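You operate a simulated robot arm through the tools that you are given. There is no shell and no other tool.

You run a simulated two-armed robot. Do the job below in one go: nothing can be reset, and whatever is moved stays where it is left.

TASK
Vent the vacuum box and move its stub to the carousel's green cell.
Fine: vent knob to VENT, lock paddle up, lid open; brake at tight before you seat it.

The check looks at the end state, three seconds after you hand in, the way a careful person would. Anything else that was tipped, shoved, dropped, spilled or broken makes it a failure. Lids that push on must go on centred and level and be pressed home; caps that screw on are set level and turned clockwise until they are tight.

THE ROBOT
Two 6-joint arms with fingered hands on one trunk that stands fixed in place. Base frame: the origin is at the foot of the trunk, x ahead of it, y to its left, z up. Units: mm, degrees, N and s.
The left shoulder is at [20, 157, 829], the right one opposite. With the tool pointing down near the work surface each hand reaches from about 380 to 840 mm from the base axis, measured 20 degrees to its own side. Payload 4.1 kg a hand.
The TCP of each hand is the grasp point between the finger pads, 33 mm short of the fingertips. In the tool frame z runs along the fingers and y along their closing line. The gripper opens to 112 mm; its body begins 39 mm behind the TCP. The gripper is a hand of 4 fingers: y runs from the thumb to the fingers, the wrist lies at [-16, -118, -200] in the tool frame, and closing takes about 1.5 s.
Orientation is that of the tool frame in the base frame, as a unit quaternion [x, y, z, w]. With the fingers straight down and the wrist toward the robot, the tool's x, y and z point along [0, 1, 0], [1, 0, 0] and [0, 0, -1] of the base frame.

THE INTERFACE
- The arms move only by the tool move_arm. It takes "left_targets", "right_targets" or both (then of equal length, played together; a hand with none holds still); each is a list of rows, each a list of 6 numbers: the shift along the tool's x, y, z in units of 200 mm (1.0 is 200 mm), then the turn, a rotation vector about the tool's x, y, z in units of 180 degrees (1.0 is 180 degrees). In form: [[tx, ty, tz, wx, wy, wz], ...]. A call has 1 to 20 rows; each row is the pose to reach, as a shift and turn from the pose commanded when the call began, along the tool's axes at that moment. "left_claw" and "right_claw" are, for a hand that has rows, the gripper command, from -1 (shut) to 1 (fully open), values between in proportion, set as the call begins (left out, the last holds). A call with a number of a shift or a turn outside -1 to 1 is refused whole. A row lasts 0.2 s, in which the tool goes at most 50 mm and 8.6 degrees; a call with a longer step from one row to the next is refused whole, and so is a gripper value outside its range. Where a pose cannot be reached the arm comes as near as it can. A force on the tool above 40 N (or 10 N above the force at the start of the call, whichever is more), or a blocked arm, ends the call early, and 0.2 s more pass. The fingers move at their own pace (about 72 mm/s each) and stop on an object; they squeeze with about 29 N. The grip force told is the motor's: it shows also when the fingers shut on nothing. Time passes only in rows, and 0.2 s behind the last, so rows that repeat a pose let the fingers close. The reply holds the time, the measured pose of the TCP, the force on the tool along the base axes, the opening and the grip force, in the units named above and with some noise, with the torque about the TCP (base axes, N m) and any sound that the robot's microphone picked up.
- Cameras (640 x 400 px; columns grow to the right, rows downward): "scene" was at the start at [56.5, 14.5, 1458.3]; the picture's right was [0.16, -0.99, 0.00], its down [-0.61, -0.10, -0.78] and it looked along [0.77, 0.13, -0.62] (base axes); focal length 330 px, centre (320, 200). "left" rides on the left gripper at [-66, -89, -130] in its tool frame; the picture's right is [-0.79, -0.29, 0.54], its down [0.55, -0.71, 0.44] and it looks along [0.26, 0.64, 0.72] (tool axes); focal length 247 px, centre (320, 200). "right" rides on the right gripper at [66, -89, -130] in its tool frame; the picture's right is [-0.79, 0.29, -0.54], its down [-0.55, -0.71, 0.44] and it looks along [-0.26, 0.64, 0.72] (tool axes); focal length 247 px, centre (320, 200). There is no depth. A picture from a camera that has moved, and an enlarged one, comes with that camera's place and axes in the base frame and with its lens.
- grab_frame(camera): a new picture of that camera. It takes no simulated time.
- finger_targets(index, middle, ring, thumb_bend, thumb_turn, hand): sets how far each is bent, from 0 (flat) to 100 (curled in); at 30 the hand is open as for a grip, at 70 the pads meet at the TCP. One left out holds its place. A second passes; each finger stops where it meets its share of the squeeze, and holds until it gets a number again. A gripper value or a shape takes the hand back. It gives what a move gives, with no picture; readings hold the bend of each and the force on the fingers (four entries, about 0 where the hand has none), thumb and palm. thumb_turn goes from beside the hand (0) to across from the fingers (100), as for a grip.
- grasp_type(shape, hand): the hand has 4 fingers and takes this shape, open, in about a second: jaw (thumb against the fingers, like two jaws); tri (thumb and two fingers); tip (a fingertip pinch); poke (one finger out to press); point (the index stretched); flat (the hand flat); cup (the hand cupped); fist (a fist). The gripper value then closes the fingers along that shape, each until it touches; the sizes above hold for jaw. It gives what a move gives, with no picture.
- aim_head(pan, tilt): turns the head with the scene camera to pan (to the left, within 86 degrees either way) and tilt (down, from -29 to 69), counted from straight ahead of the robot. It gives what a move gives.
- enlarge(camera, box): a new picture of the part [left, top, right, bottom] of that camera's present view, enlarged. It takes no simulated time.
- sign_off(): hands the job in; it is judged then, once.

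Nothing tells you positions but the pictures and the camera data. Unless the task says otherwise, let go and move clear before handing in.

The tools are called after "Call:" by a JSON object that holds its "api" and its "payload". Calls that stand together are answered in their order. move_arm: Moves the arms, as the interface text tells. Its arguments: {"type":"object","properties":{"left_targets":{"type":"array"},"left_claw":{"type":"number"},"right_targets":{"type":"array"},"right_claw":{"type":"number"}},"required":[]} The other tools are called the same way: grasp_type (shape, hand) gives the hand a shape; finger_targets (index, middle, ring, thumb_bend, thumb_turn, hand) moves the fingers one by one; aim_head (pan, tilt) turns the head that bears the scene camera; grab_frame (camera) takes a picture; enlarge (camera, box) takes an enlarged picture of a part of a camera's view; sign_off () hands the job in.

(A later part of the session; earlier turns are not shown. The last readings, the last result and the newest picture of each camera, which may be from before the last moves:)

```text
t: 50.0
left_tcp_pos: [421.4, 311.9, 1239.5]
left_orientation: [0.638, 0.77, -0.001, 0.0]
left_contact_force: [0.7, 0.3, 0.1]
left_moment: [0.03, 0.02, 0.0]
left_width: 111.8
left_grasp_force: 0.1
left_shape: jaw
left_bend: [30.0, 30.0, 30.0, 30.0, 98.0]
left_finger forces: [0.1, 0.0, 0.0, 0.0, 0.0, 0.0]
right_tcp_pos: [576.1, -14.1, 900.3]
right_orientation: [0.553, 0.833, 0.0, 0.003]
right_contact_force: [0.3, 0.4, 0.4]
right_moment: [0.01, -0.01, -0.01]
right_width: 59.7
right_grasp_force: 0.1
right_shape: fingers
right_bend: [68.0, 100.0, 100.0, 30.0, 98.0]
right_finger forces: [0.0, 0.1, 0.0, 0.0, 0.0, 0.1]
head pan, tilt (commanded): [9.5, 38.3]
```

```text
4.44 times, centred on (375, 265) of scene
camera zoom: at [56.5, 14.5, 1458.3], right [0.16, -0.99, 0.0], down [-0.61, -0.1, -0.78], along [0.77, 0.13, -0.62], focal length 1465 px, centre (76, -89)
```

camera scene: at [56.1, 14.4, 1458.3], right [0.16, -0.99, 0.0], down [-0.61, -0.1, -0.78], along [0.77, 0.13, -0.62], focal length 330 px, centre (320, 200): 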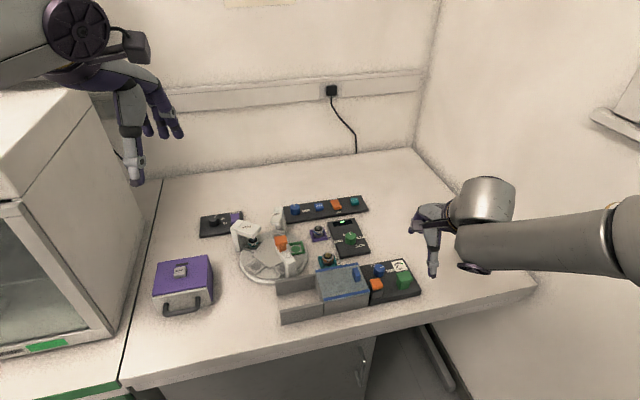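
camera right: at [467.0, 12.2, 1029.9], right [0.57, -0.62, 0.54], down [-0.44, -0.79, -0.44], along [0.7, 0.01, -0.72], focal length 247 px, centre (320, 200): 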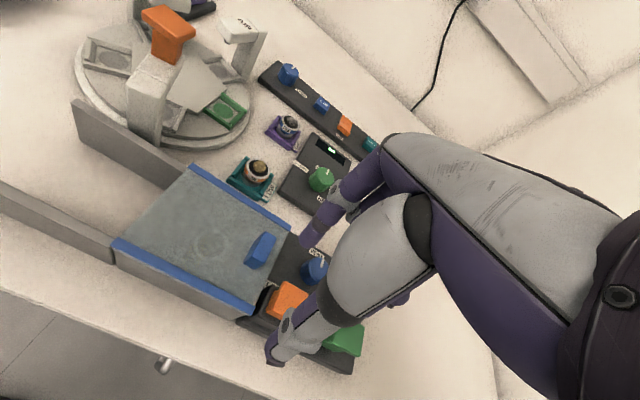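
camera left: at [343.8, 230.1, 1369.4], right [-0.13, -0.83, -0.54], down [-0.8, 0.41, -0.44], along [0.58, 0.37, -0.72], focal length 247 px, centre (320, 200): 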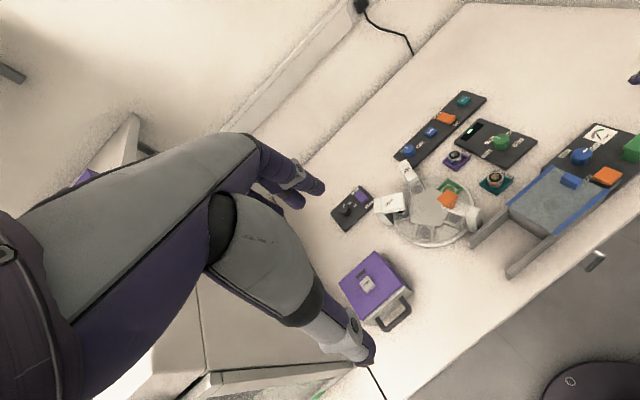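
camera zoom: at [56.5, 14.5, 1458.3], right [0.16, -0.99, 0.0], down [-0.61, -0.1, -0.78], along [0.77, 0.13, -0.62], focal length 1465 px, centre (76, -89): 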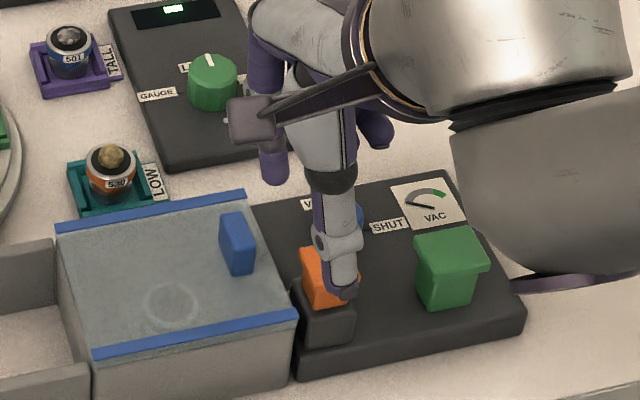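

The index fingertip now points down beside the handle, about 12 mm to its right. I'll shift back a little and lower it next to the handle's right face.

Call:
{"api": "move_arm", "payload": {"right_targets": [[0, -0.03, 0.05, 0, 0, 0], [0, -0.035, 0.12, 0, 0, 0], [0, -0.035, 0.19, 0, 0, 0], [0, -0.035, 0.195, 0, 0, 0]]}}

Call:
{"api": "enlarge", "payload": {"camera": "right", "box": [220, 180, 400, 380]}}

Call:
{"api": "enlarge", "payload": {"camera": "left", "box": [540, 110, 640, 210]}}

Call:
{"api": "enlarge", "payload": {"camera": "scene", "box": [340, 230, 410, 300]}}

```text
t: 51.0
left_tcp_pos: [420.6, 311.5, 1239.6]
left_orientation: [0.638, 0.77, 0.0, -0.001]
left_contact_force: [-0.4, -0.9, -0.5]
left_moment: [-0.01, 0.01, -0.03]
left_width: 111.8
left_grasp_force: 0.2
left_shape: jaw
left_bend: [30.0, 30.0, 30.0, 30.0, 98.0]
left_finger forces: [0.0, 0.0, 0.0, 0.1, 0.0, 0.0]
right_tcp_pos: [569.3, -16.8, 859.9]
right_orientation: [0.553, 0.833, 0.0, 0.002]
right_contact_force: [-1.4, -0.2, -0.2]
right_moment: [0.0, 0.0, -0.01]
right_width: 59.6
right_grasp_force: 0.0
right_shape: fingers
right_bend: [68.0, 100.0, 100.0, 30.0, 98.0]
right_finger forces: [0.0, 0.1, 0.1, 0.0, 0.1, 0.0]
head pan, tilt (commanded): [9.5, 38.3]
```

```text
2.00 times, centred on (310, 280) of right
camera zoom: at [460.3, 9.9, 990.3], right [0.57, -0.62, 0.54], down [-0.44, -0.79, -0.44], along [0.7, 0.01, -0.72], focal length 494 px, centre (340, 40)
```

zoom: 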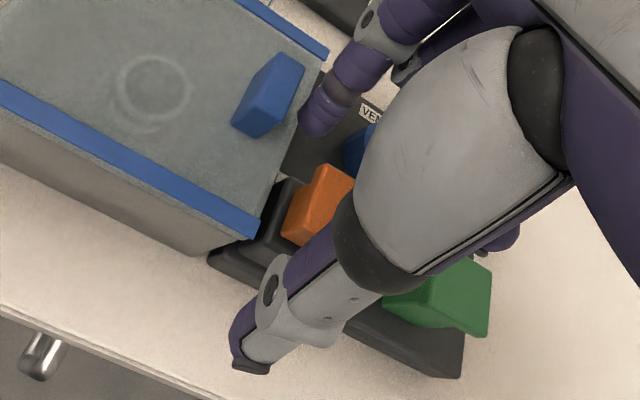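

```text
4.00 times, centred on (590, 160) of left
camera zoom: at [344.3, 229.9, 1369.1], right [-0.13, -0.83, -0.54], down [-0.8, 0.41, -0.44], along [0.58, 0.37, -0.72], focal length 988 px, centre (-760, 360)
```

zoom: 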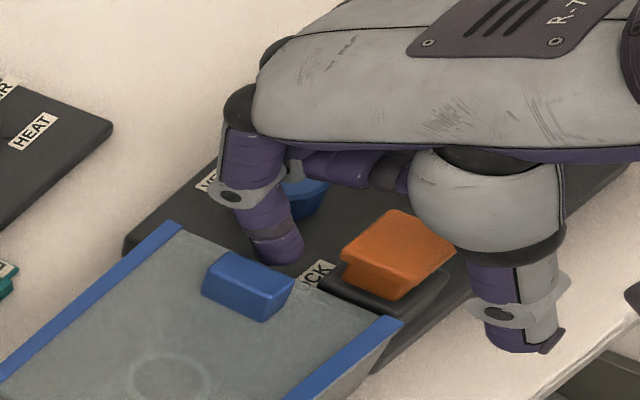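

```text
5.71 times, centred on (375, 265) of scene
camera zoom: at [56.4, 14.5, 1458.3], right [0.16, -0.99, 0.0], down [-0.61, -0.1, -0.78], along [0.77, 0.13, -0.62], focal length 1884 px, centre (6, -171)
```

zoom: 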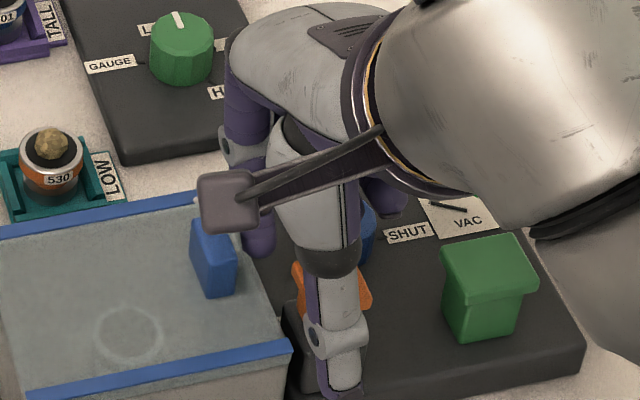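

The index finger is beside the handle's right face with no contact yet. I'll push left slowly, about 50 mm first.

Call:
{"api": "move_arm", "payload": {"right_targets": [[0.03, -0.01, 0, 0, 0, 0], [0.06, -0.01, 0, 0, 0, 0], [0.09, -0.01, 0, 0, 0, 0], [0.12, -0.01, 0, 0, 0, 0], [0.15, -0.01, 0, 0, 0, 0], [0.18, -0.01, 0, 0, 0, 0], [0.21, -0.01, 0, 0, 0, 0], [0.24, -0.01, 0, 0, 0, 0]]}}

Call:
{"api": "enlarge", "payload": {"camera": "right", "box": [140, 120, 400, 380]}}

Call:
{"api": "enlarge", "payload": {"camera": "scene", "box": [270, 220, 420, 330]}}

```text
t: 52.8
left_tcp_pos: [420.7, 312.7, 1239.5]
left_orientation: [0.638, 0.77, 0.0, -0.001]
left_contact_force: [0.3, 0.0, -0.6]
left_moment: [0.01, 0.02, -0.03]
left_width: 111.7
left_grasp_force: 0.0
left_shape: jaw
left_bend: [30.0, 30.0, 30.0, 30.0, 98.0]
left_finger forces: [0.0, 0.1, 0.1, 0.1, 0.0, 0.1]
right_tcp_pos: [549.4, 26.5, 861.7]
right_orientation: [0.554, 0.833, 0.0, 0.003]
right_contact_force: [-0.2, 0.0, 0.5]
right_moment: [0.02, -0.01, 0.02]
right_width: 59.8
right_grasp_force: 0.2
right_shape: fingers
right_bend: [68.0, 100.0, 100.0, 30.0, 98.0]
right_finger forces: [0.4, 0.0, 0.1, 0.1, 0.0, 0.0]
head pan, tilt (commanded): [9.5, 38.3]
```

```text
1.54 times, centred on (270, 250) of right
camera zoom: at [440.4, 52.2, 990.9], right [0.57, -0.62, 0.54], down [-0.44, -0.79, -0.44], along [0.7, 0.01, -0.72], focal length 380 px, centre (397, 123)
```

zoom: 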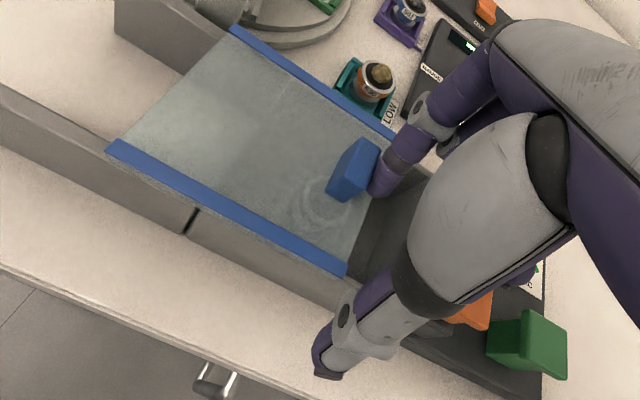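

```text
3.64 times, centred on (345, 275) of scene
camera zoom: at [56.5, 14.4, 1458.3], right [0.16, -0.99, 0.0], down [-0.61, -0.1, -0.78], along [0.77, 0.13, -0.62], focal length 1199 px, centre (229, -73)
```

zoom: 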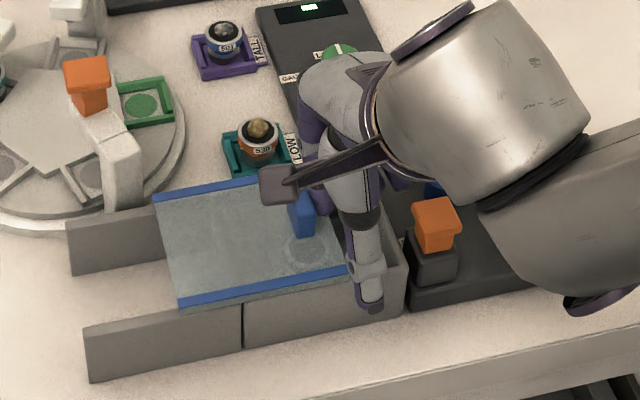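

The lid slides freely. I'll continue about 65 mm to open it completely.

Call:
{"api": "move_arm", "payload": {"right_targets": [[0.04, 0, 0, 0, 0, 0], [0.08, 0, 0, 0, 0, 0], [0.12, 0, 0, 0, 0, 0], [0.16, 0, 0, 0, 0, 0], [0.2, 0, 0, 0, 0, 0], [0.24, 0, 0, 0, 0, 0], [0.28, 0, 0, 0, 0, 0], [0.31, 0, 0, 0, 0, 0]]}}

Call:
{"api": "enlarge", "payload": {"camera": "right", "box": [140, 120, 400, 380]}}

Call:
{"api": "enlarge", "payload": {"camera": "scene", "box": [270, 220, 420, 330]}}

```text
t: 54.6
left_tcp_pos: [421.2, 311.1, 1239.3]
left_orientation: [0.638, 0.77, 0.0, 0.0]
left_contact_force: [0.5, -0.4, 0.4]
left_moment: [-0.01, -0.01, 0.01]
left_width: 111.8
left_grasp_force: 0.1
left_shape: jaw
left_bend: [30.0, 30.0, 30.0, 30.0, 98.0]
left_finger forces: [0.0, 0.1, 0.0, 0.1, 0.2, 0.1]
right_tcp_pos: [525.6, 80.6, 861.5]
right_orientation: [0.554, 0.832, 0.0, 0.003]
right_contact_force: [4.9, -12.4, -1.1]
right_moment: [-0.21, -0.1, -0.19]
right_width: 59.3
right_grasp_force: 5.7
right_shape: fingers
right_bend: [68.0, 100.0, 100.0, 30.0, 98.0]
right_finger forces: [12.4, 0.0, 0.1, 0.1, 0.0, 0.1]
head pan, tilt (commanded): [9.5, 38.3]
```

```text
1.54 times, centred on (270, 250) of right
camera zoom: at [417.0, 108.3, 991.3], right [0.57, -0.62, 0.54], down [-0.44, -0.78, -0.44], along [0.7, 0.01, -0.72], focal length 380 px, centre (397, 123)
```

zoom: 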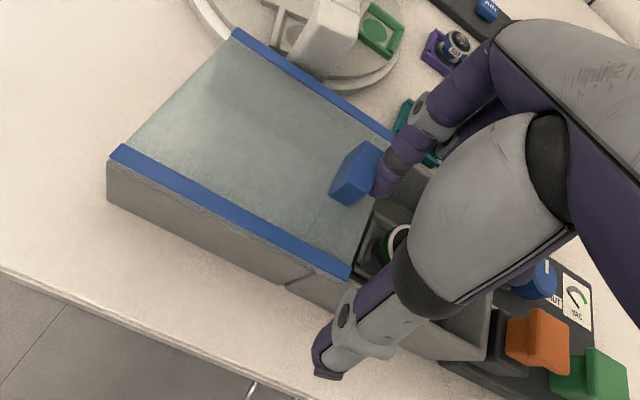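

```text
3.64 times, centred on (345, 275) of scene
camera zoom: at [56.6, 14.0, 1458.3], right [0.16, -0.99, 0.0], down [-0.61, -0.1, -0.78], along [0.77, 0.13, -0.62], focal length 1199 px, centre (229, -73)
```

zoom: 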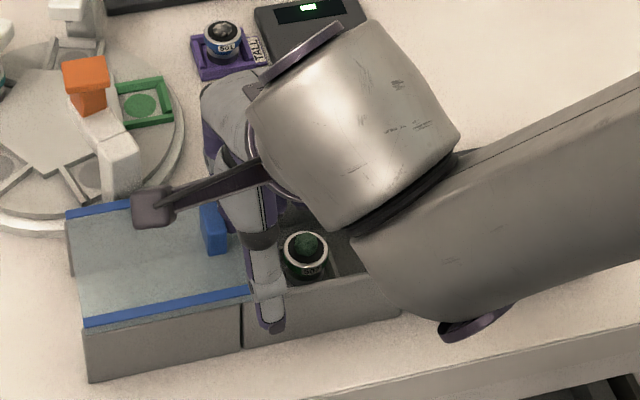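

The lid is fully open against its stop and the stub is visible in the box. I'll back the finger off, lift and look inside.

Call:
{"api": "move_arm", "payload": {"right_targets": [[-0.03, 0, 0, 0, 0, 0], [-0.06, 0, -0.05, 0, 0, 0], [-0.06, 0, -0.2, 0, 0, 0], [-0.15, -0.1, -0.35, 0, 0, 0], [-0.35, -0.2, -0.4, 0, 0, 0], [-0.55, -0.3, -0.4, 0, 0, 0], [-0.75, -0.35, -0.4, 0, 0, 0]]}}

Call:
{"api": "grab_frame", "payload": {"camera": "right"}}

Call:
{"api": "enlarge", "payload": {"camera": "scene", "box": [270, 220, 420, 330]}}

Call:
{"api": "enlarge", "payload": {"camera": "scene", "box": [325, 255, 385, 305]}}

Call:
{"api": "enlarge", "payload": {"camera": "left", "box": [500, 140, 640, 240]}}

```text
t: 56.2
left_tcp_pos: [422.4, 312.1, 1240.4]
left_orientation: [0.638, 0.77, 0.0, 0.0]
left_contact_force: [-0.4, 0.6, -0.3]
left_moment: [-0.03, -0.08, 0.02]
left_width: 111.6
left_grasp_force: 0.2
left_shape: jaw
left_bend: [30.0, 30.0, 30.0, 30.0, 98.0]
left_finger forces: [0.0, 0.1, 0.0, 0.1, 0.0, 0.0]
right_tcp_pos: [516.7, -82.0, 942.8]
right_orientation: [0.553, 0.833, 0.0, 0.002]
right_contact_force: [0.0, -0.6, 1.6]
right_moment: [-0.01, -0.02, -0.02]
right_width: 59.7
right_grasp_force: 0.0
right_shape: fingers
right_bend: [68.0, 100.0, 100.0, 30.0, 98.0]
right_finger forces: [0.1, 0.0, 0.1, 0.1, 0.0, 0.0]
head pan, tilt (commanded): [9.5, 38.3]
```

```text
taken
camera right: at [407.4, -55.3, 1072.0], right [0.57, -0.62, 0.54], down [-0.44, -0.79, -0.44], along [0.7, 0.01, -0.72], focal length 247 px, centre (320, 200)
```

right: 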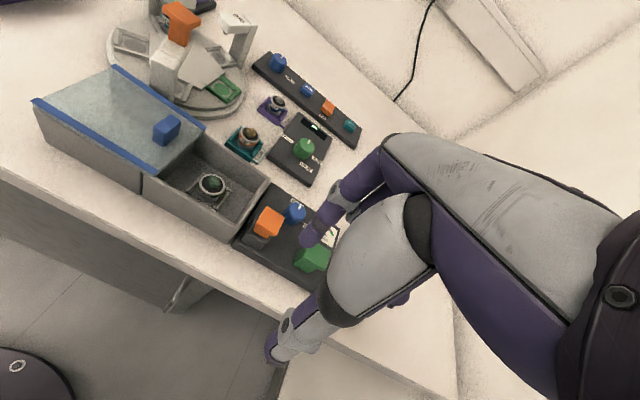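

```text
3.64 times, centred on (345, 275) of scene
camera zoom: at [56.5, 14.9, 1458.3], right [0.16, -0.99, 0.0], down [-0.61, -0.1, -0.78], along [0.77, 0.13, -0.62], focal length 1199 px, centre (229, -73)
```

zoom: 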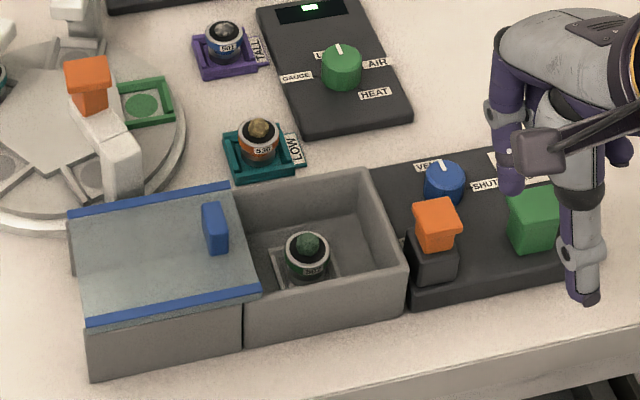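

```text
8.00 times, centred on (355, 280) of scene
camera zoom: at [56.5, 14.9, 1458.3], right [0.16, -0.99, 0.0], down [-0.61, -0.1, -0.78], along [0.77, 0.13, -0.62], focal length 2637 px, centre (40, -440)
```

zoom: 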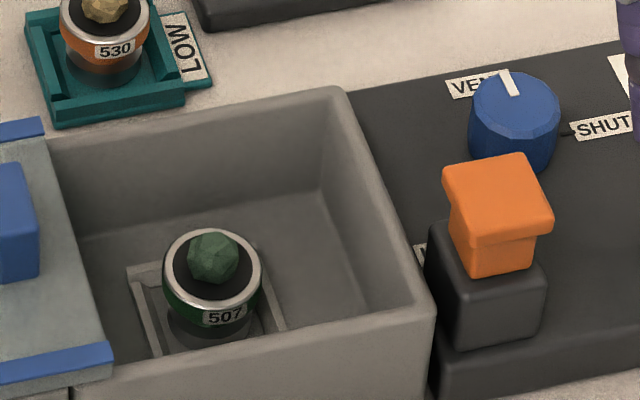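

```text
4.00 times, centred on (570, 190) of left
camera zoom: at [344.4, 230.4, 1369.0], right [-0.13, -0.83, -0.54], down [-0.8, 0.41, -0.44], along [0.58, 0.37, -0.72], focal length 988 px, centre (-680, 240)
```

zoom: 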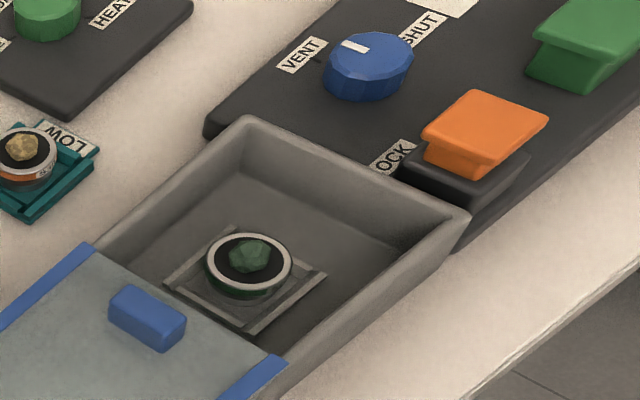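

The stub (507) stands at the centre of the box, near [548.5, 44], with its 30 mm collar top at z≈793 and a sample on top that must not be touched. There's more finger room along the box's long axis, so I'll test in free air whether the right hand can turn to close along it.

Call:
{"api": "move_arm", "payload": {"right_targets": [[0.047, 0.035, 0, 0, 0, -0.045], [0.094, 0.07, 0, 0, 0, -0.09], [0.141, 0.105, 0, 0, 0, -0.135], [0.189, 0.141, 0, 0, 0, -0.18], [0.236, 0.177, 0, 0, 0, -0.225], [0.283, 0.212, 0, 0, 0, -0.27], [0.33, 0.247, 0, 0, 0, -0.315], [0.378, 0.283, 0, 0, 0, -0.36], [0.425, 0.318, 0, 0, 0, -0.405], [0.472, 0.353, 0, 0, 0, -0.45], [0.52, 0.389, 0, 0, 0, -0.495]]}}

Call:
{"api": "grab_frame", "payload": {"camera": "right"}}

Call:
{"api": "grab_frame", "payload": {"camera": "scene"}}

```text
t: 58.6
left_tcp_pos: [420.7, 311.1, 1239.7]
left_orientation: [0.638, 0.77, 0.001, 0.0]
left_contact_force: [-0.4, -0.1, -0.2]
left_moment: [0.02, -0.01, -0.01]
left_width: 111.5
left_grasp_force: 0.0
left_shape: jaw
left_bend: [30.0, 30.0, 30.0, 30.0, 98.0]
left_finger forces: [0.1, 0.1, 0.1, 0.0, 0.0, 0.0]
right_tcp_pos: [549.0, 44.7, 941.9]
right_orientation: [-0.192, 0.981, -0.001, 0.003]
right_contact_force: [0.1, -0.4, 0.7]
right_moment: [0.02, -0.02, -0.03]
right_width: 60.0
right_grasp_force: 0.0
right_shape: fingers
right_bend: [68.0, 100.0, 100.0, 30.0, 98.0]
right_finger forces: [0.0, 0.0, 0.1, 0.0, 0.1, 0.0]
head pan, tilt (commanded): [9.5, 38.3]
```

```text
taken
camera right: at [520.8, -63.5, 1071.8], right [0.62, 0.56, 0.54], down [0.78, -0.45, -0.43], along [0.0, 0.69, -0.72], focal length 247 px, centre (320, 200)
```

right: 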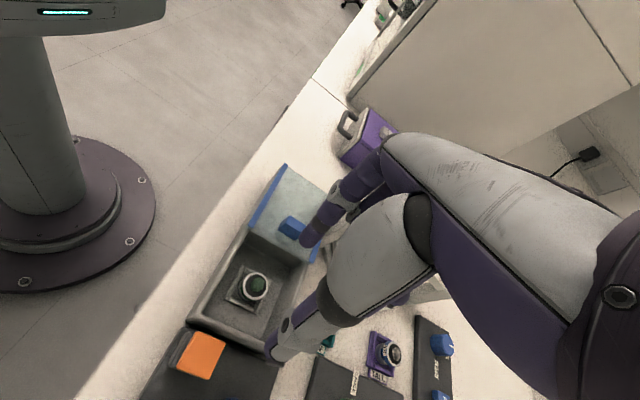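

```text
taken
camera scene: at [56.2, 14.1, 1458.3], right [0.16, -0.99, 0.0], down [-0.61, -0.1, -0.78], along [0.77, 0.13, -0.62], focal length 330 px, centre (320, 200)
```

scene: 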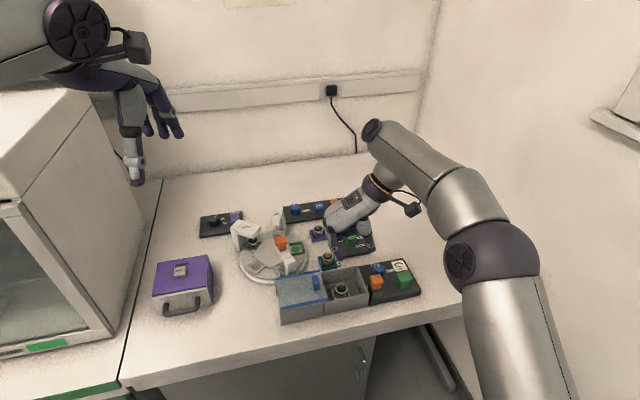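

The right hand can take that orientation. Before I handle the stub the brake must be set, so next is the left hand: the TIGHT end of the purple rocker is near [749, 391, 785]. I'll put the left hand in poke shape and look at it.

Call:
{"api": "grasp_type", "payload": {"shape": "poke", "hand": "left"}}

Call:
{"api": "enlarge", "payload": {"camera": "scene", "box": [40, 0, 220, 200]}}

Call:
{"api": "grab_frame", "payload": {"camera": "left"}}

Call:
{"api": "enlarge", "payload": {"camera": "scene", "box": [190, 200, 310, 290]}}

```text
t: 59.5
left_tcp_pos: [421.2, 313.0, 1239.0]
left_orientation: [0.638, 0.77, -0.001, 0.0]
left_contact_force: [0.0, 0.0, 0.4]
left_moment: [0.03, 0.0, 0.02]
left_width: 0.2
left_grasp_force: 0.0
left_shape: poke
left_bend: [70.0, 70.0, 99.0, 100.0, 100.0]
left_finger forces: [0.1, 0.1, 0.0, 0.0, 0.0, 0.1]
right_tcp_pos: [549.4, 44.0, 941.3]
right_orientation: [-0.19, 0.982, -0.002, 0.002]
right_contact_force: [0.2, -0.7, 0.7]
right_moment: [-0.03, -0.01, -0.02]
right_width: 59.8
right_grasp_force: 0.0
right_shape: fingers
right_bend: [68.0, 100.0, 100.0, 30.0, 98.0]
right_finger forces: [0.1, 0.1, 0.0, 0.0, 0.1, 0.0]
head pan, tilt (commanded): [9.5, 38.3]
```

```text
2.00 times, centred on (130, 100) of scene
camera zoom: at [56.5, 14.5, 1458.3], right [0.16, -0.99, 0.0], down [-0.61, -0.1, -0.78], along [0.77, 0.13, -0.62], focal length 659 px, centre (700, 400)
```

zoom: 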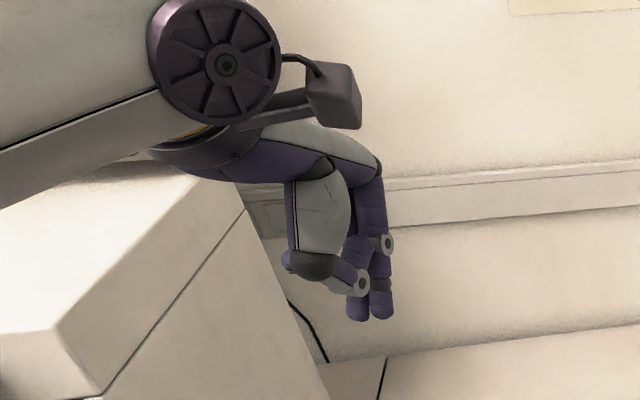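

```text
taken
camera left: at [344.4, 229.9, 1369.1], right [-0.13, -0.83, -0.54], down [-0.8, 0.41, -0.44], along [0.58, 0.37, -0.72], focal length 247 px, centre (320, 200)
```

left: 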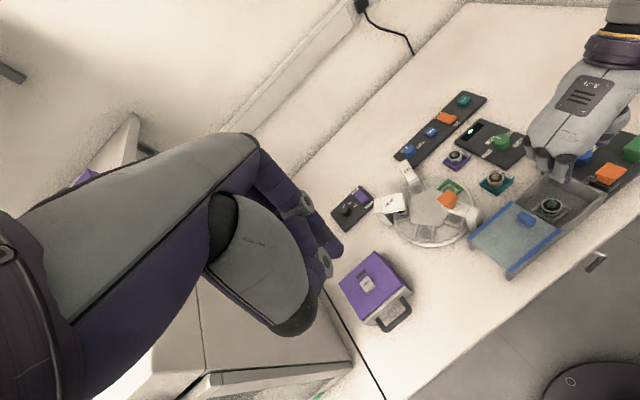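

```text
4.44 times, centred on (250, 245) of scene
camera zoom: at [56.5, 14.5, 1458.3], right [0.16, -0.99, 0.0], down [-0.61, -0.1, -0.78], along [0.77, 0.13, -0.62], focal length 1465 px, centre (631, 0)
```

zoom: 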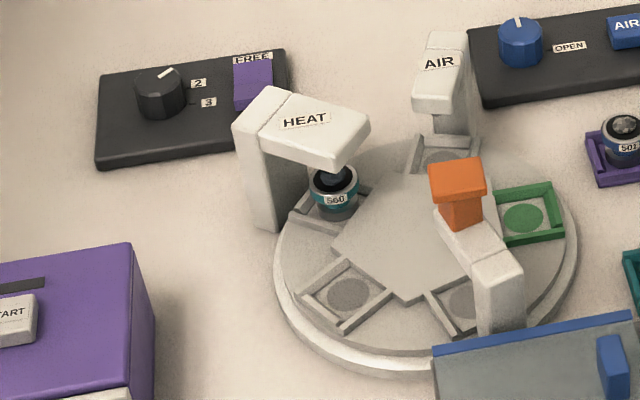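

Poke extends both index and middle, so I'll curl the middle to leave the index alone. Then I'll bring the left hand forward high, staying well above the HEAT tower.

Call:
{"api": "finger_targets", "payload": {"hand": "left", "index": 70, "middle": 100, "ring": 100, "thumb_bend": 100}}

Call:
{"api": "move_arm", "payload": {"left_targets": [[0.01, 0.13, 0.08, 0, 0, 0.012], [0.02, 0.26, 0.16, 0, 0, 0.024], [0.03, 0.39, 0.25, 0, 0, 0.036], [0.04, 0.52, 0.35, 0, 0, 0.048], [0.05, 0.66, 0.45, 0, 0, 0.06], [0.066, 0.8, 0.55, 0, 0, 0.075], [0.066, 0.83, 0.6, 0, 0, 0.087]]}}

Call:
{"api": "grab_frame", "payload": {"camera": "scene"}}

Call:
{"api": "grab_frame", "payload": {"camera": "left"}}

```text
t: 60.5
left_tcp_pos: [420.9, 312.5, 1239.2]
left_orientation: [0.638, 0.77, 0.0, 0.0]
left_contact_force: [-0.2, 0.0, 0.3]
left_moment: [0.01, 0.02, -0.02]
left_width: 27.1
left_grasp_force: 0.2
left_shape: fingers
left_bend: [30.0, 99.0, 100.0, 100.0, 100.0]
left_finger forces: [0.0, 0.0, 0.0, 0.0, 0.0, 0.0]
right_tcp_pos: [550.7, 43.9, 940.4]
right_orientation: [-0.19, 0.982, 0.0, 0.001]
right_contact_force: [0.1, 0.2, -0.6]
right_moment: [-0.01, 0.03, -0.03]
right_width: 59.8
right_grasp_force: 0.1
right_shape: fingers
right_bend: [68.0, 100.0, 100.0, 30.0, 98.0]
right_finger forces: [0.0, 0.0, 0.0, 0.0, 0.0, 0.1]
head pan, tilt (commanded): [9.5, 38.3]
```

```text
t: 62.1
left_tcp_pos: [581.6, 353.4, 1118.9]
left_orientation: [0.737, 0.675, -0.001, 0.0]
left_contact_force: [-1.2, -0.1, 0.3]
left_moment: [0.01, 0.01, -0.01]
left_width: 26.5
left_grasp_force: 0.0
left_shape: fingers
left_bend: [31.0, 99.0, 100.0, 99.0, 100.0]
left_finger forces: [0.1, 0.1, 0.1, 0.1, 0.0, 0.0]
right_tcp_pos: [550.0, 44.2, 941.2]
right_orientation: [-0.19, 0.982, -0.001, 0.002]
right_contact_force: [-0.9, 0.9, 0.5]
right_moment: [-0.01, -0.01, -0.04]
right_width: 59.5
right_grasp_force: 0.0
right_shape: fingers
right_bend: [68.0, 100.0, 100.0, 30.0, 98.0]
right_finger forces: [0.1, 0.0, 0.1, 0.0, 0.1, 0.1]
head pan, tilt (commanded): [9.5, 38.3]
```

```text
taken
camera scene: at [56.2, 14.4, 1458.3], right [0.16, -0.99, 0.0], down [-0.61, -0.1, -0.78], along [0.77, 0.13, -0.62], focal length 330 px, centre (320, 200)
```

scene: 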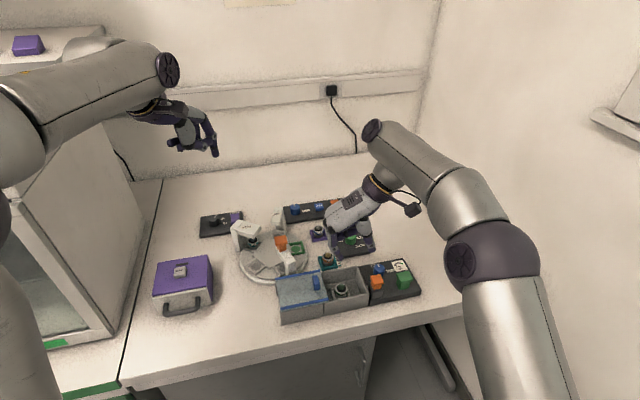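

```text
taken
camera left: at [485.4, 295.0, 1249.0], right [-0.35, -0.76, -0.54], down [-0.66, 0.61, -0.44], along [0.66, 0.2, -0.72], focal length 247 px, centre (320, 200)
```

left: 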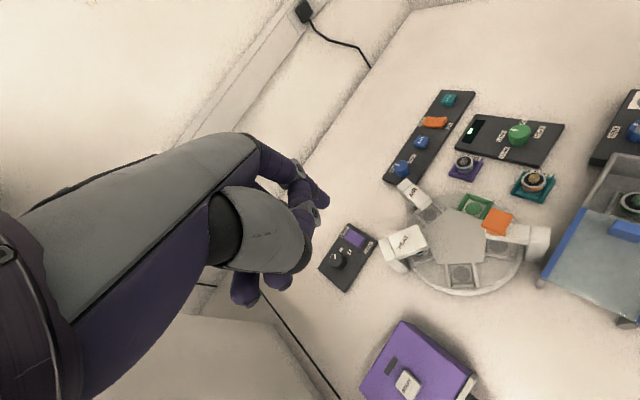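

The left index reads 30 rather than the 70 I asked for, so it may be stretched further out than expected. I'll look at the left hand closely.

Call:
{"api": "enlarge", "payload": {"camera": "left", "box": [200, 120, 400, 320]}}

Call:
{"api": "enlarge", "payload": {"camera": "scene", "box": [130, 70, 250, 190]}}

Call:
{"api": "enlarge", "payload": {"camera": "left", "box": [310, 210, 430, 300]}}

```text
2.00 times, centred on (300, 220) of left
camera zoom: at [485.4, 295.0, 1249.0], right [-0.35, -0.76, -0.54], down [-0.66, 0.61, -0.44], along [0.66, 0.2, -0.72], focal length 494 px, centre (360, 160)
```

zoom: 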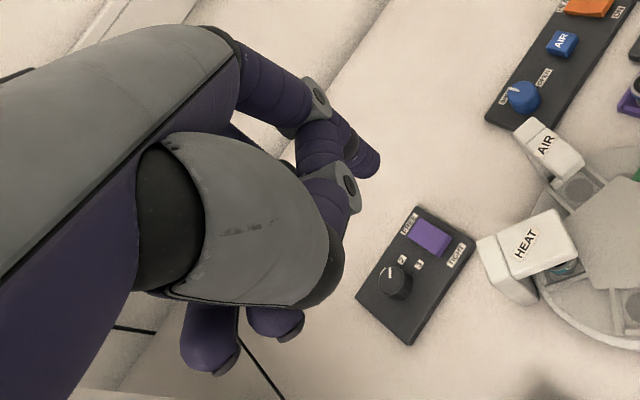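

```text
3.33 times, centred on (190, 130) of scene
camera zoom: at [56.2, 14.4, 1458.3], right [0.16, -0.99, 0.0], down [-0.61, -0.1, -0.78], along [0.77, 0.13, -0.62], focal length 1099 px, centre (753, 433)
```

zoom: 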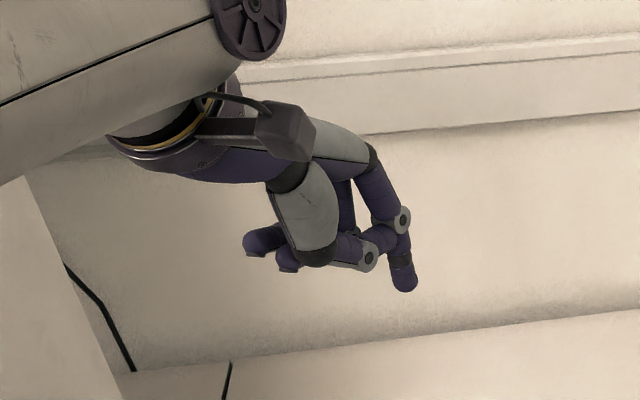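

```text
4.44 times, centred on (370, 255) of left
camera zoom: at [485.4, 295.0, 1249.0], right [-0.35, -0.76, -0.54], down [-0.66, 0.61, -0.44], along [0.66, 0.2, -0.72], focal length 1098 px, centre (98, -44)
```

zoom: 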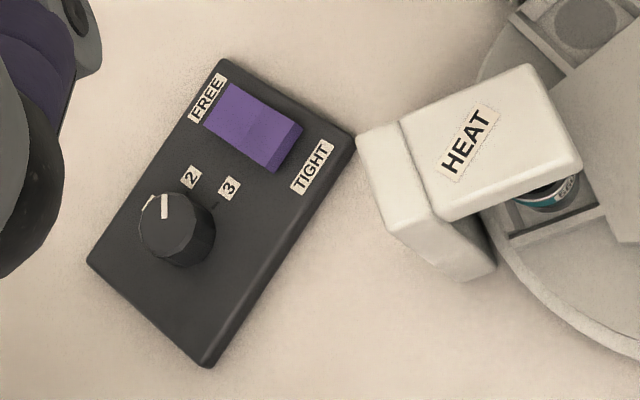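

The curled thumb is blocking the index. I'll open the thumb so the index can straighten, then continue forward above the brake panel.

Call:
{"api": "finger_targets", "payload": {"hand": "left", "index": 70, "middle": 100, "ring": 100, "thumb_bend": 30, "thumb_turn": 100}}

Call:
{"api": "enlarge", "payload": {"camera": "scene", "box": [130, 70, 250, 190]}}

Call:
{"api": "grab_frame", "payload": {"camera": "left"}}

```text
t: 63.1
left_tcp_pos: [581.0, 353.4, 1119.8]
left_orientation: [0.737, 0.676, 0.0, 0.001]
left_contact_force: [-0.5, -0.8, 0.6]
left_moment: [-0.04, -0.01, 0.03]
left_width: 57.5
left_grasp_force: 0.0
left_shape: fingers
left_bend: [70.0, 100.0, 100.0, 30.0, 98.0]
left_finger forces: [0.0, 0.0, 0.0, 0.1, 0.0, 0.1]
right_tcp_pos: [549.2, 44.1, 942.3]
right_orientation: [-0.19, 0.982, -0.001, 0.002]
right_contact_force: [0.4, 0.5, -0.5]
right_moment: [0.02, 0.0, -0.01]
right_width: 59.8
right_grasp_force: 0.1
right_shape: fingers
right_bend: [68.0, 100.0, 100.0, 30.0, 98.0]
right_finger forces: [0.1, 0.0, 0.1, 0.0, 0.0, 0.1]
head pan, tilt (commanded): [9.5, 38.3]
```

```text
3.33 times, centred on (190, 130) of scene
camera zoom: at [56.4, 14.5, 1458.3], right [0.16, -0.99, 0.0], down [-0.61, -0.1, -0.78], along [0.77, 0.13, -0.62], focal length 1099 px, centre (753, 433)
```

zoom: 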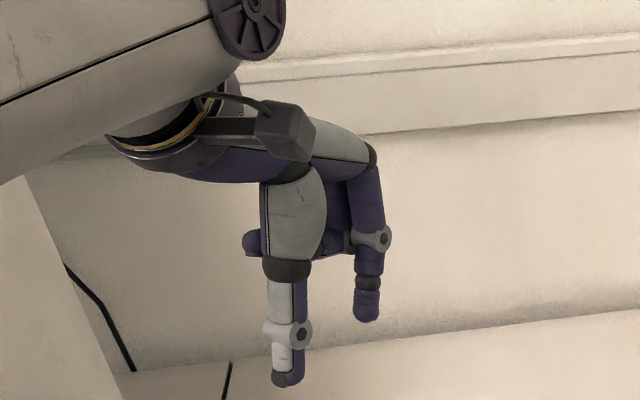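

```text
taken
camera left: at [485.3, 295.0, 1249.2], right [-0.35, -0.76, -0.54], down [-0.66, 0.61, -0.44], along [0.66, 0.2, -0.72], focal length 247 px, centre (320, 200)
```

left: 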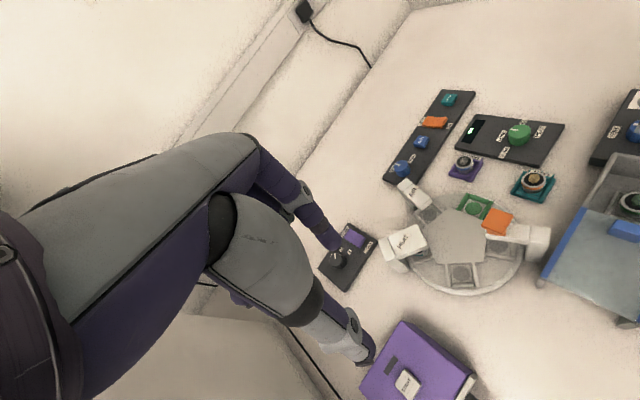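

The index now points straight down with the thumb out of the way. I'll move above the TIGHT end, staying high for now.

Call:
{"api": "move_arm", "payload": {"left_targets": [[0.045, 0.13, 0.08, 0, 0, 0], [0.09, 0.26, 0.18, 0, 0, 0], [0.135, 0.39, 0.3, 0, 0, 0], [0.18, 0.52, 0.43, 0, 0, 0], [0.225, 0.65, 0.57, 0, 0, 0], [0.27, 0.75, 0.72, 0, 0, 0], [0.29, 0.781, 0.85, 0, 0, 0], [0.29, 0.781, 0.949, 0, 0, 0]]}}

Call:
{"api": "grab_frame", "payload": {"camera": "scene"}}

Call:
{"api": "enlarge", "payload": {"camera": "left", "box": [240, 120, 460, 320]}}

Call:
{"api": "enlarge", "payload": {"camera": "scene", "box": [180, 160, 300, 270]}}

```text
t: 64.9
left_tcp_pos: [741.1, 397.7, 929.9]
left_orientation: [0.737, 0.676, 0.001, 0.0]
left_contact_force: [0.0, 0.8, 0.5]
left_moment: [0.03, -0.01, -0.02]
left_width: 57.7
left_grasp_force: 0.1
left_shape: fingers
left_bend: [70.0, 100.0, 100.0, 30.0, 98.0]
left_finger forces: [0.0, 0.0, 0.0, 0.0, 0.1, 0.0]
left hand out of reach, approached as far as the arm can: row 7
right_tcp_pos: [549.0, 43.0, 942.2]
right_orientation: [-0.189, 0.982, -0.002, 0.002]
right_contact_force: [-1.1, -0.8, -0.2]
right_moment: [-0.02, -0.01, 0.01]
right_width: 60.0
right_grasp_force: 0.0
right_shape: fingers
right_bend: [68.0, 100.0, 100.0, 30.0, 98.0]
right_finger forces: [0.0, 0.0, 0.0, 0.0, 0.0, 0.1]
head pan, tilt (commanded): [9.5, 38.3]
```

```text
taken
camera scene: at [56.2, 14.3, 1458.3], right [0.16, -0.99, 0.0], down [-0.61, -0.1, -0.78], along [0.77, 0.13, -0.62], focal length 330 px, centre (320, 200)
```

scene: 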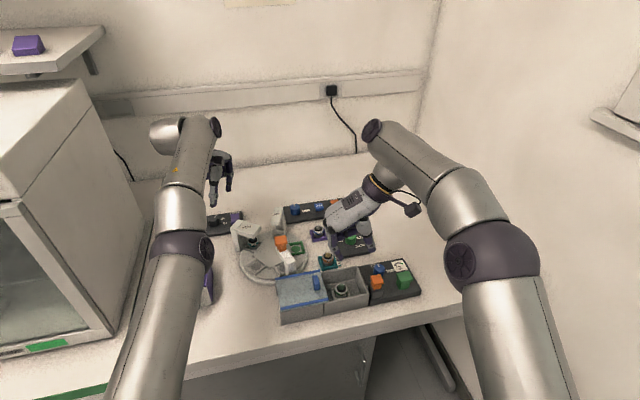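

```text
2.00 times, centred on (350, 220) of left
camera zoom: at [646.1, 340.2, 1059.2], right [-0.35, -0.76, -0.54], down [-0.66, 0.61, -0.44], along [0.66, 0.2, -0.72], focal length 494 px, centre (260, 160)
```

zoom: 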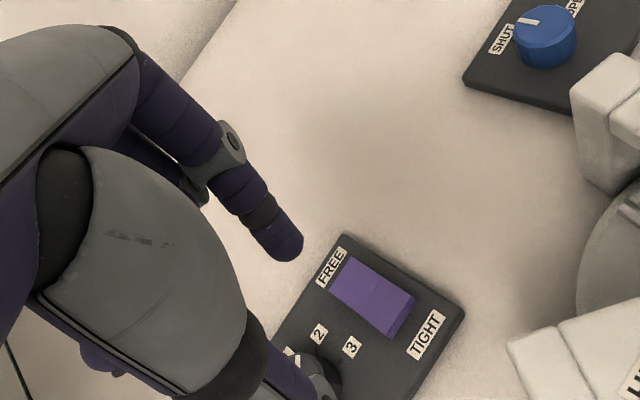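

```text
3.64 times, centred on (240, 215) of scene
camera zoom: at [56.2, 14.3, 1458.3], right [0.16, -0.99, 0.0], down [-0.61, -0.1, -0.78], along [0.77, 0.13, -0.62], focal length 1199 px, centre (611, 146)
```

zoom: 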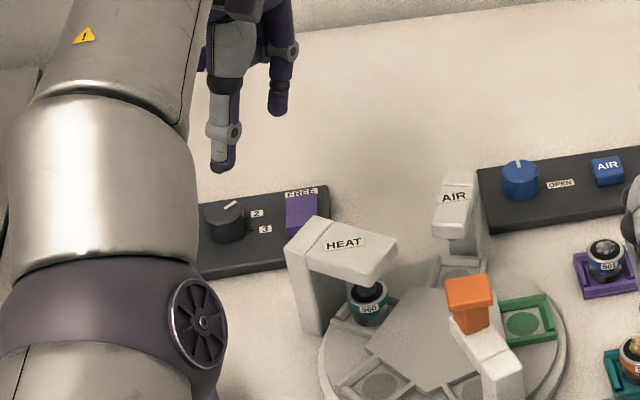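

The index hovers above the rocker and the near (TIGHT) end is clearly the raised one. I'll go down to just above it.

Call:
{"api": "move_arm", "payload": {"left_targets": [[0.0075, 0.012, 0.1, 0, 0, 0], [0.0075, 0.012, 0.2, 0, 0, 0], [0.0075, 0.012, 0.3, 0, 0, 0], [0.0075, 0.012, 0.4, 0, 0, 0], [0.0075, 0.012, 0.45, 0, 0, 0], [0.0075, 0.012, 0.45, 0, 0, 0]]}}

Call:
{"api": "enlarge", "payload": {"camera": "left", "box": [240, 120, 460, 320]}}

Call:
{"api": "enlarge", "payload": {"camera": "scene", "box": [180, 160, 300, 270]}}

Call:
{"api": "grab_frame", "payload": {"camera": "right"}}

```text
t: 66.3
left_tcp_pos: [756.4, 405.6, 841.9]
left_orientation: [0.736, 0.677, -0.001, -0.002]
left_contact_force: [0.4, 0.4, -0.3]
left_moment: [-0.04, -0.03, 0.0]
left_width: 57.4
left_grasp_force: 0.1
left_shape: fingers
left_bend: [70.0, 100.0, 100.0, 30.0, 98.0]
left_finger forces: [0.0, 0.1, 0.1, 0.0, 0.1, 0.0]
left hand out of reach, approached as far as the arm can: row 3, 4, 5, 6
right_tcp_pos: [548.5, 44.1, 941.7]
right_orientation: [-0.19, 0.982, -0.002, 0.003]
right_contact_force: [0.0, -0.1, -0.8]
right_moment: [-0.03, 0.02, -0.01]
right_width: 59.9
right_grasp_force: 0.0
right_shape: fingers
right_bend: [68.0, 100.0, 100.0, 30.0, 98.0]
right_finger forces: [0.0, 0.0, 0.0, 0.1, 0.0, 0.1]
head pan, tilt (commanded): [9.5, 38.3]
```

```text
2.00 times, centred on (350, 220) of left
camera zoom: at [661.8, 345.7, 970.4], right [-0.35, -0.77, -0.54], down [-0.66, 0.61, -0.43], along [0.66, 0.21, -0.72], focal length 494 px, centre (260, 160)
```

zoom: 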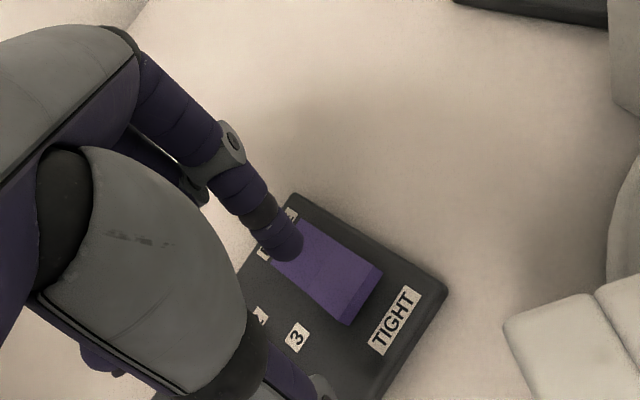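

```text
3.64 times, centred on (240, 215) of scene
camera zoom: at [56.6, 14.4, 1458.3], right [0.16, -0.99, 0.0], down [-0.61, -0.1, -0.78], along [0.77, 0.13, -0.62], focal length 1199 px, centre (611, 146)
```

zoom: 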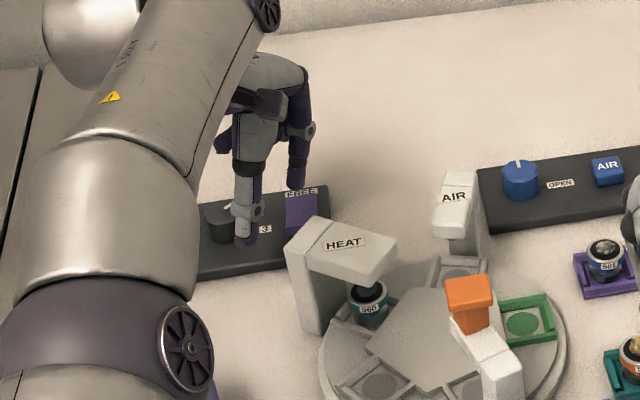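

```text
taken
camera right: at [520.8, -63.3, 1071.4], right [0.63, 0.56, 0.54], down [0.78, -0.45, -0.43], along [0.0, 0.69, -0.72], focal length 247 px, centre (320, 200)
```

right: 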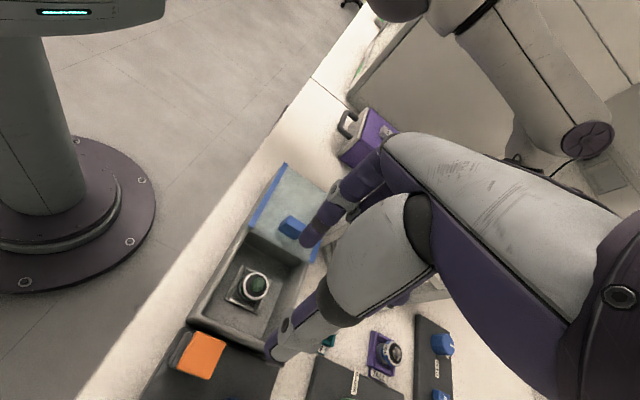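

Low down with this yaw the left arm can't get in close enough and ended over the FREE half, so I won't press here. I'll raise it, turn the hand more in line with the arm, and come down again over the TIGHT end.

Call:
{"api": "move_arm", "payload": {"left_targets": [[0, 0, -0.1, 0, 0, 0], [0, 0, -0.22, 0, 0, 0], [-0.02, -0.03, -0.315, 0, 0, -0.03], [-0.04, -0.06, -0.315, 0, 0, -0.06], [-0.0485, -0.0705, -0.315, 0, 0, -0.0956], [-0.0485, -0.0705, -0.315, 0, 0, -0.0956]]}}

Call:
{"api": "enlarge", "payload": {"camera": "left", "box": [240, 120, 460, 320]}}

Call:
{"api": "enlarge", "payload": {"camera": "scene", "box": [180, 130, 300, 270]}}

```text
t: 67.7
left_tcp_pos: [727.8, 391.6, 905.3]
left_orientation: [0.627, 0.779, 0.0, 0.0]
left_contact_force: [0.1, -0.9, -0.1]
left_moment: [0.01, 0.02, 0.03]
left_width: 57.5
left_grasp_force: 0.1
left_shape: fingers
left_bend: [70.0, 100.0, 100.0, 30.0, 98.0]
left_finger forces: [0.0, 0.0, 0.0, 0.0, 0.1, 0.1]
right_tcp_pos: [549.1, 43.7, 941.7]
right_orientation: [-0.19, 0.982, -0.002, 0.002]
right_contact_force: [0.0, 0.5, -0.8]
right_moment: [0.0, 0.01, 0.02]
right_width: 59.7
right_grasp_force: 0.0
right_shape: fingers
right_bend: [68.0, 100.0, 100.0, 30.0, 98.0]
right_finger forces: [0.1, 0.0, 0.2, 0.1, 0.0, 0.0]
head pan, tilt (commanded): [9.5, 38.3]
```

```text
2.00 times, centred on (350, 220) of left
camera zoom: at [654.2, 307.9, 1033.5], right [-0.11, -0.84, -0.54], down [-0.81, 0.39, -0.44], along [0.57, 0.39, -0.72], focal length 494 px, centre (260, 160)
```

zoom: 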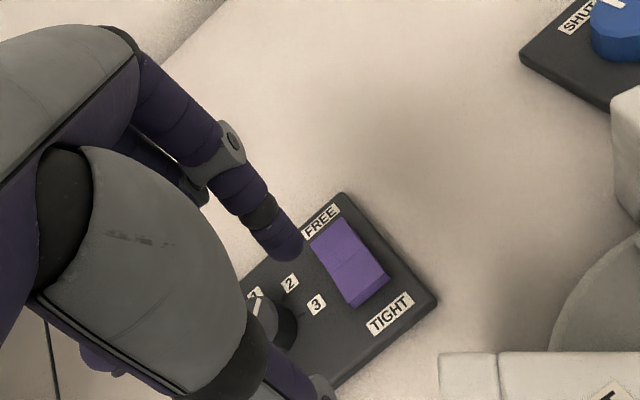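

```text
2.86 times, centred on (240, 200) of scene
camera zoom: at [56.5, 14.5, 1458.3], right [0.16, -0.99, 0.0], down [-0.61, -0.1, -0.78], along [0.77, 0.13, -0.62], focal length 942 px, centre (549, 200)
```

zoom: 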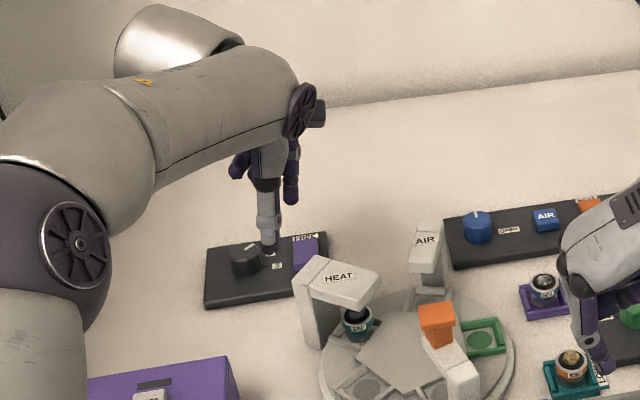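

Call:
{"api": "move_arm", "payload": {"left_targets": [[0.0085, 0.067, 0.08, 0, 0, 0], [0.0085, 0.067, 0.18, 0, 0, 0], [0.0085, 0.067, 0.28, 0, 0, 0], [0.0085, 0.067, 0.35, 0, 0, 0], [0.0085, 0.067, 0.35, 0, 0, 0]]}}

Call:
{"api": "enlarge", "payload": {"camera": "left", "box": [240, 120, 460, 320]}}

Call:
{"api": "enlarge", "payload": {"camera": "scene", "box": [200, 150, 290, 250]}}

```text
t: 68.9
left_tcp_pos: [742.1, 397.6, 834.3]
left_orientation: [0.627, 0.779, 0.0, 0.0]
left_contact_force: [-0.4, -0.7, 0.0]
left_moment: [0.01, -0.01, -0.01]
left_width: 57.2
left_grasp_force: 0.1
left_shape: fingers
left_bend: [70.0, 100.0, 100.0, 30.0, 98.0]
left_finger forces: [0.0, 0.1, 0.0, 0.0, 0.0, 0.1]
right_tcp_pos: [550.1, 43.3, 941.2]
right_orientation: [-0.19, 0.982, -0.002, 0.002]
right_contact_force: [-0.6, 0.0, -0.4]
right_moment: [0.03, -0.04, -0.01]
right_width: 59.8
right_grasp_force: 0.0
right_shape: fingers
right_bend: [68.0, 100.0, 100.0, 30.0, 98.0]
right_finger forces: [0.0, 0.1, 0.0, 0.1, 0.1, 0.1]
head pan, tilt (commanded): [9.5, 38.3]
```

```text
2.00 times, centred on (350, 220) of left
camera zoom: at [667.2, 312.7, 962.8], right [-0.11, -0.84, -0.54], down [-0.81, 0.39, -0.44], along [0.57, 0.39, -0.72], focal length 494 px, centre (260, 160)
```

zoom: 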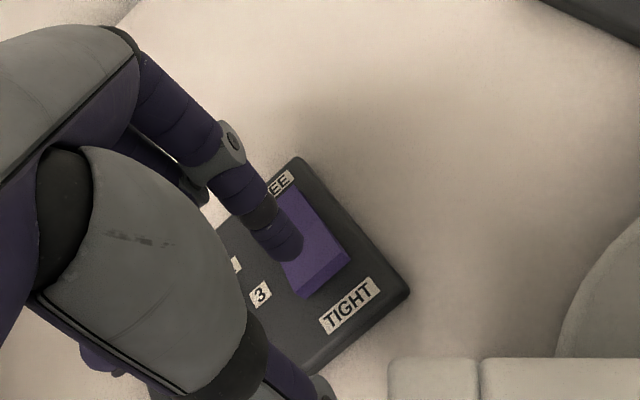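

```text
4.00 times, centred on (245, 200) of scene
camera zoom: at [56.4, 14.4, 1458.3], right [0.16, -0.99, 0.0], down [-0.61, -0.1, -0.78], along [0.77, 0.13, -0.62], focal length 1319 px, centre (620, 200)
```

zoom: 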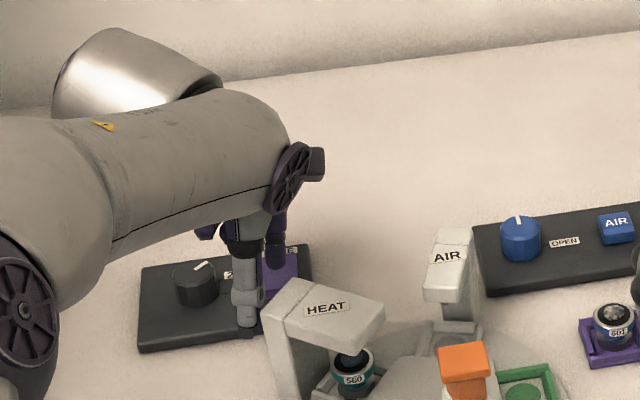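

The fingertip is over the rocker but a bit near its pivot. I'll shift 5 mm toward the TIGHT end and press down gently in small steps.

Call:
{"api": "move_arm", "payload": {"left_targets": [[-0.005, -0.026, 0.0, 0, 0, 0], [-0.005, -0.026, 0.03, 0, 0, 0], [-0.005, -0.026, 0.05, 0, 0, 0], [-0.005, -0.026, 0.06, 0, 0, 0], [-0.005, -0.026, 0.07, 0, 0, 0], [-0.005, -0.026, 0.08, 0, 0, 0]]}}

Call:
{"api": "enlarge", "payload": {"camera": "left", "box": [240, 120, 460, 320]}}

```text
t: 70.3
left_tcp_pos: [736.2, 395.0, 817.6]
left_orientation: [0.628, 0.778, 0.0, 0.0]
left_contact_force: [0.2, -0.1, 1.1]
left_moment: [-0.02, -0.03, 0.03]
left_width: 57.4
left_grasp_force: 0.5
left_shape: fingers
left_bend: [70.0, 100.0, 100.0, 30.0, 98.0]
left_finger forces: [1.2, 0.1, 0.1, 0.0, 0.1, 0.0]
right_tcp_pos: [549.5, 43.3, 940.5]
right_orientation: [-0.189, 0.982, -0.001, 0.002]
right_contact_force: [-0.4, -0.1, 0.4]
right_moment: [0.0, -0.01, -0.01]
right_width: 59.9
right_grasp_force: 0.1
right_shape: fingers
right_bend: [68.0, 100.0, 100.0, 30.0, 98.0]
right_finger forces: [0.0, 0.1, 0.0, 0.0, 0.1, 0.1]
head pan, tilt (commanded): [9.5, 38.3]
```

```text
2.00 times, centred on (350, 220) of left
camera zoom: at [661.7, 310.2, 947.5], right [-0.11, -0.84, -0.54], down [-0.81, 0.39, -0.44], along [0.57, 0.39, -0.72], focal length 494 px, centre (260, 160)
```

zoom: 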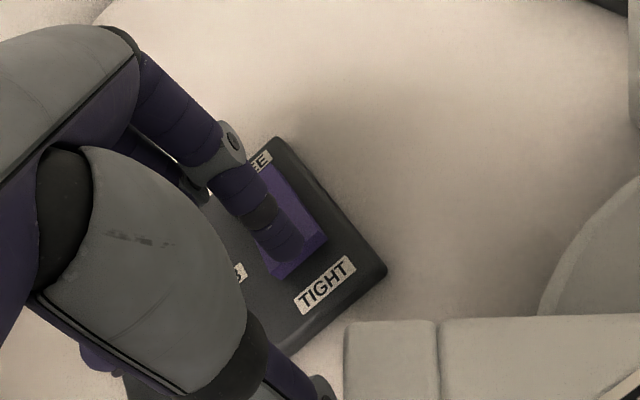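

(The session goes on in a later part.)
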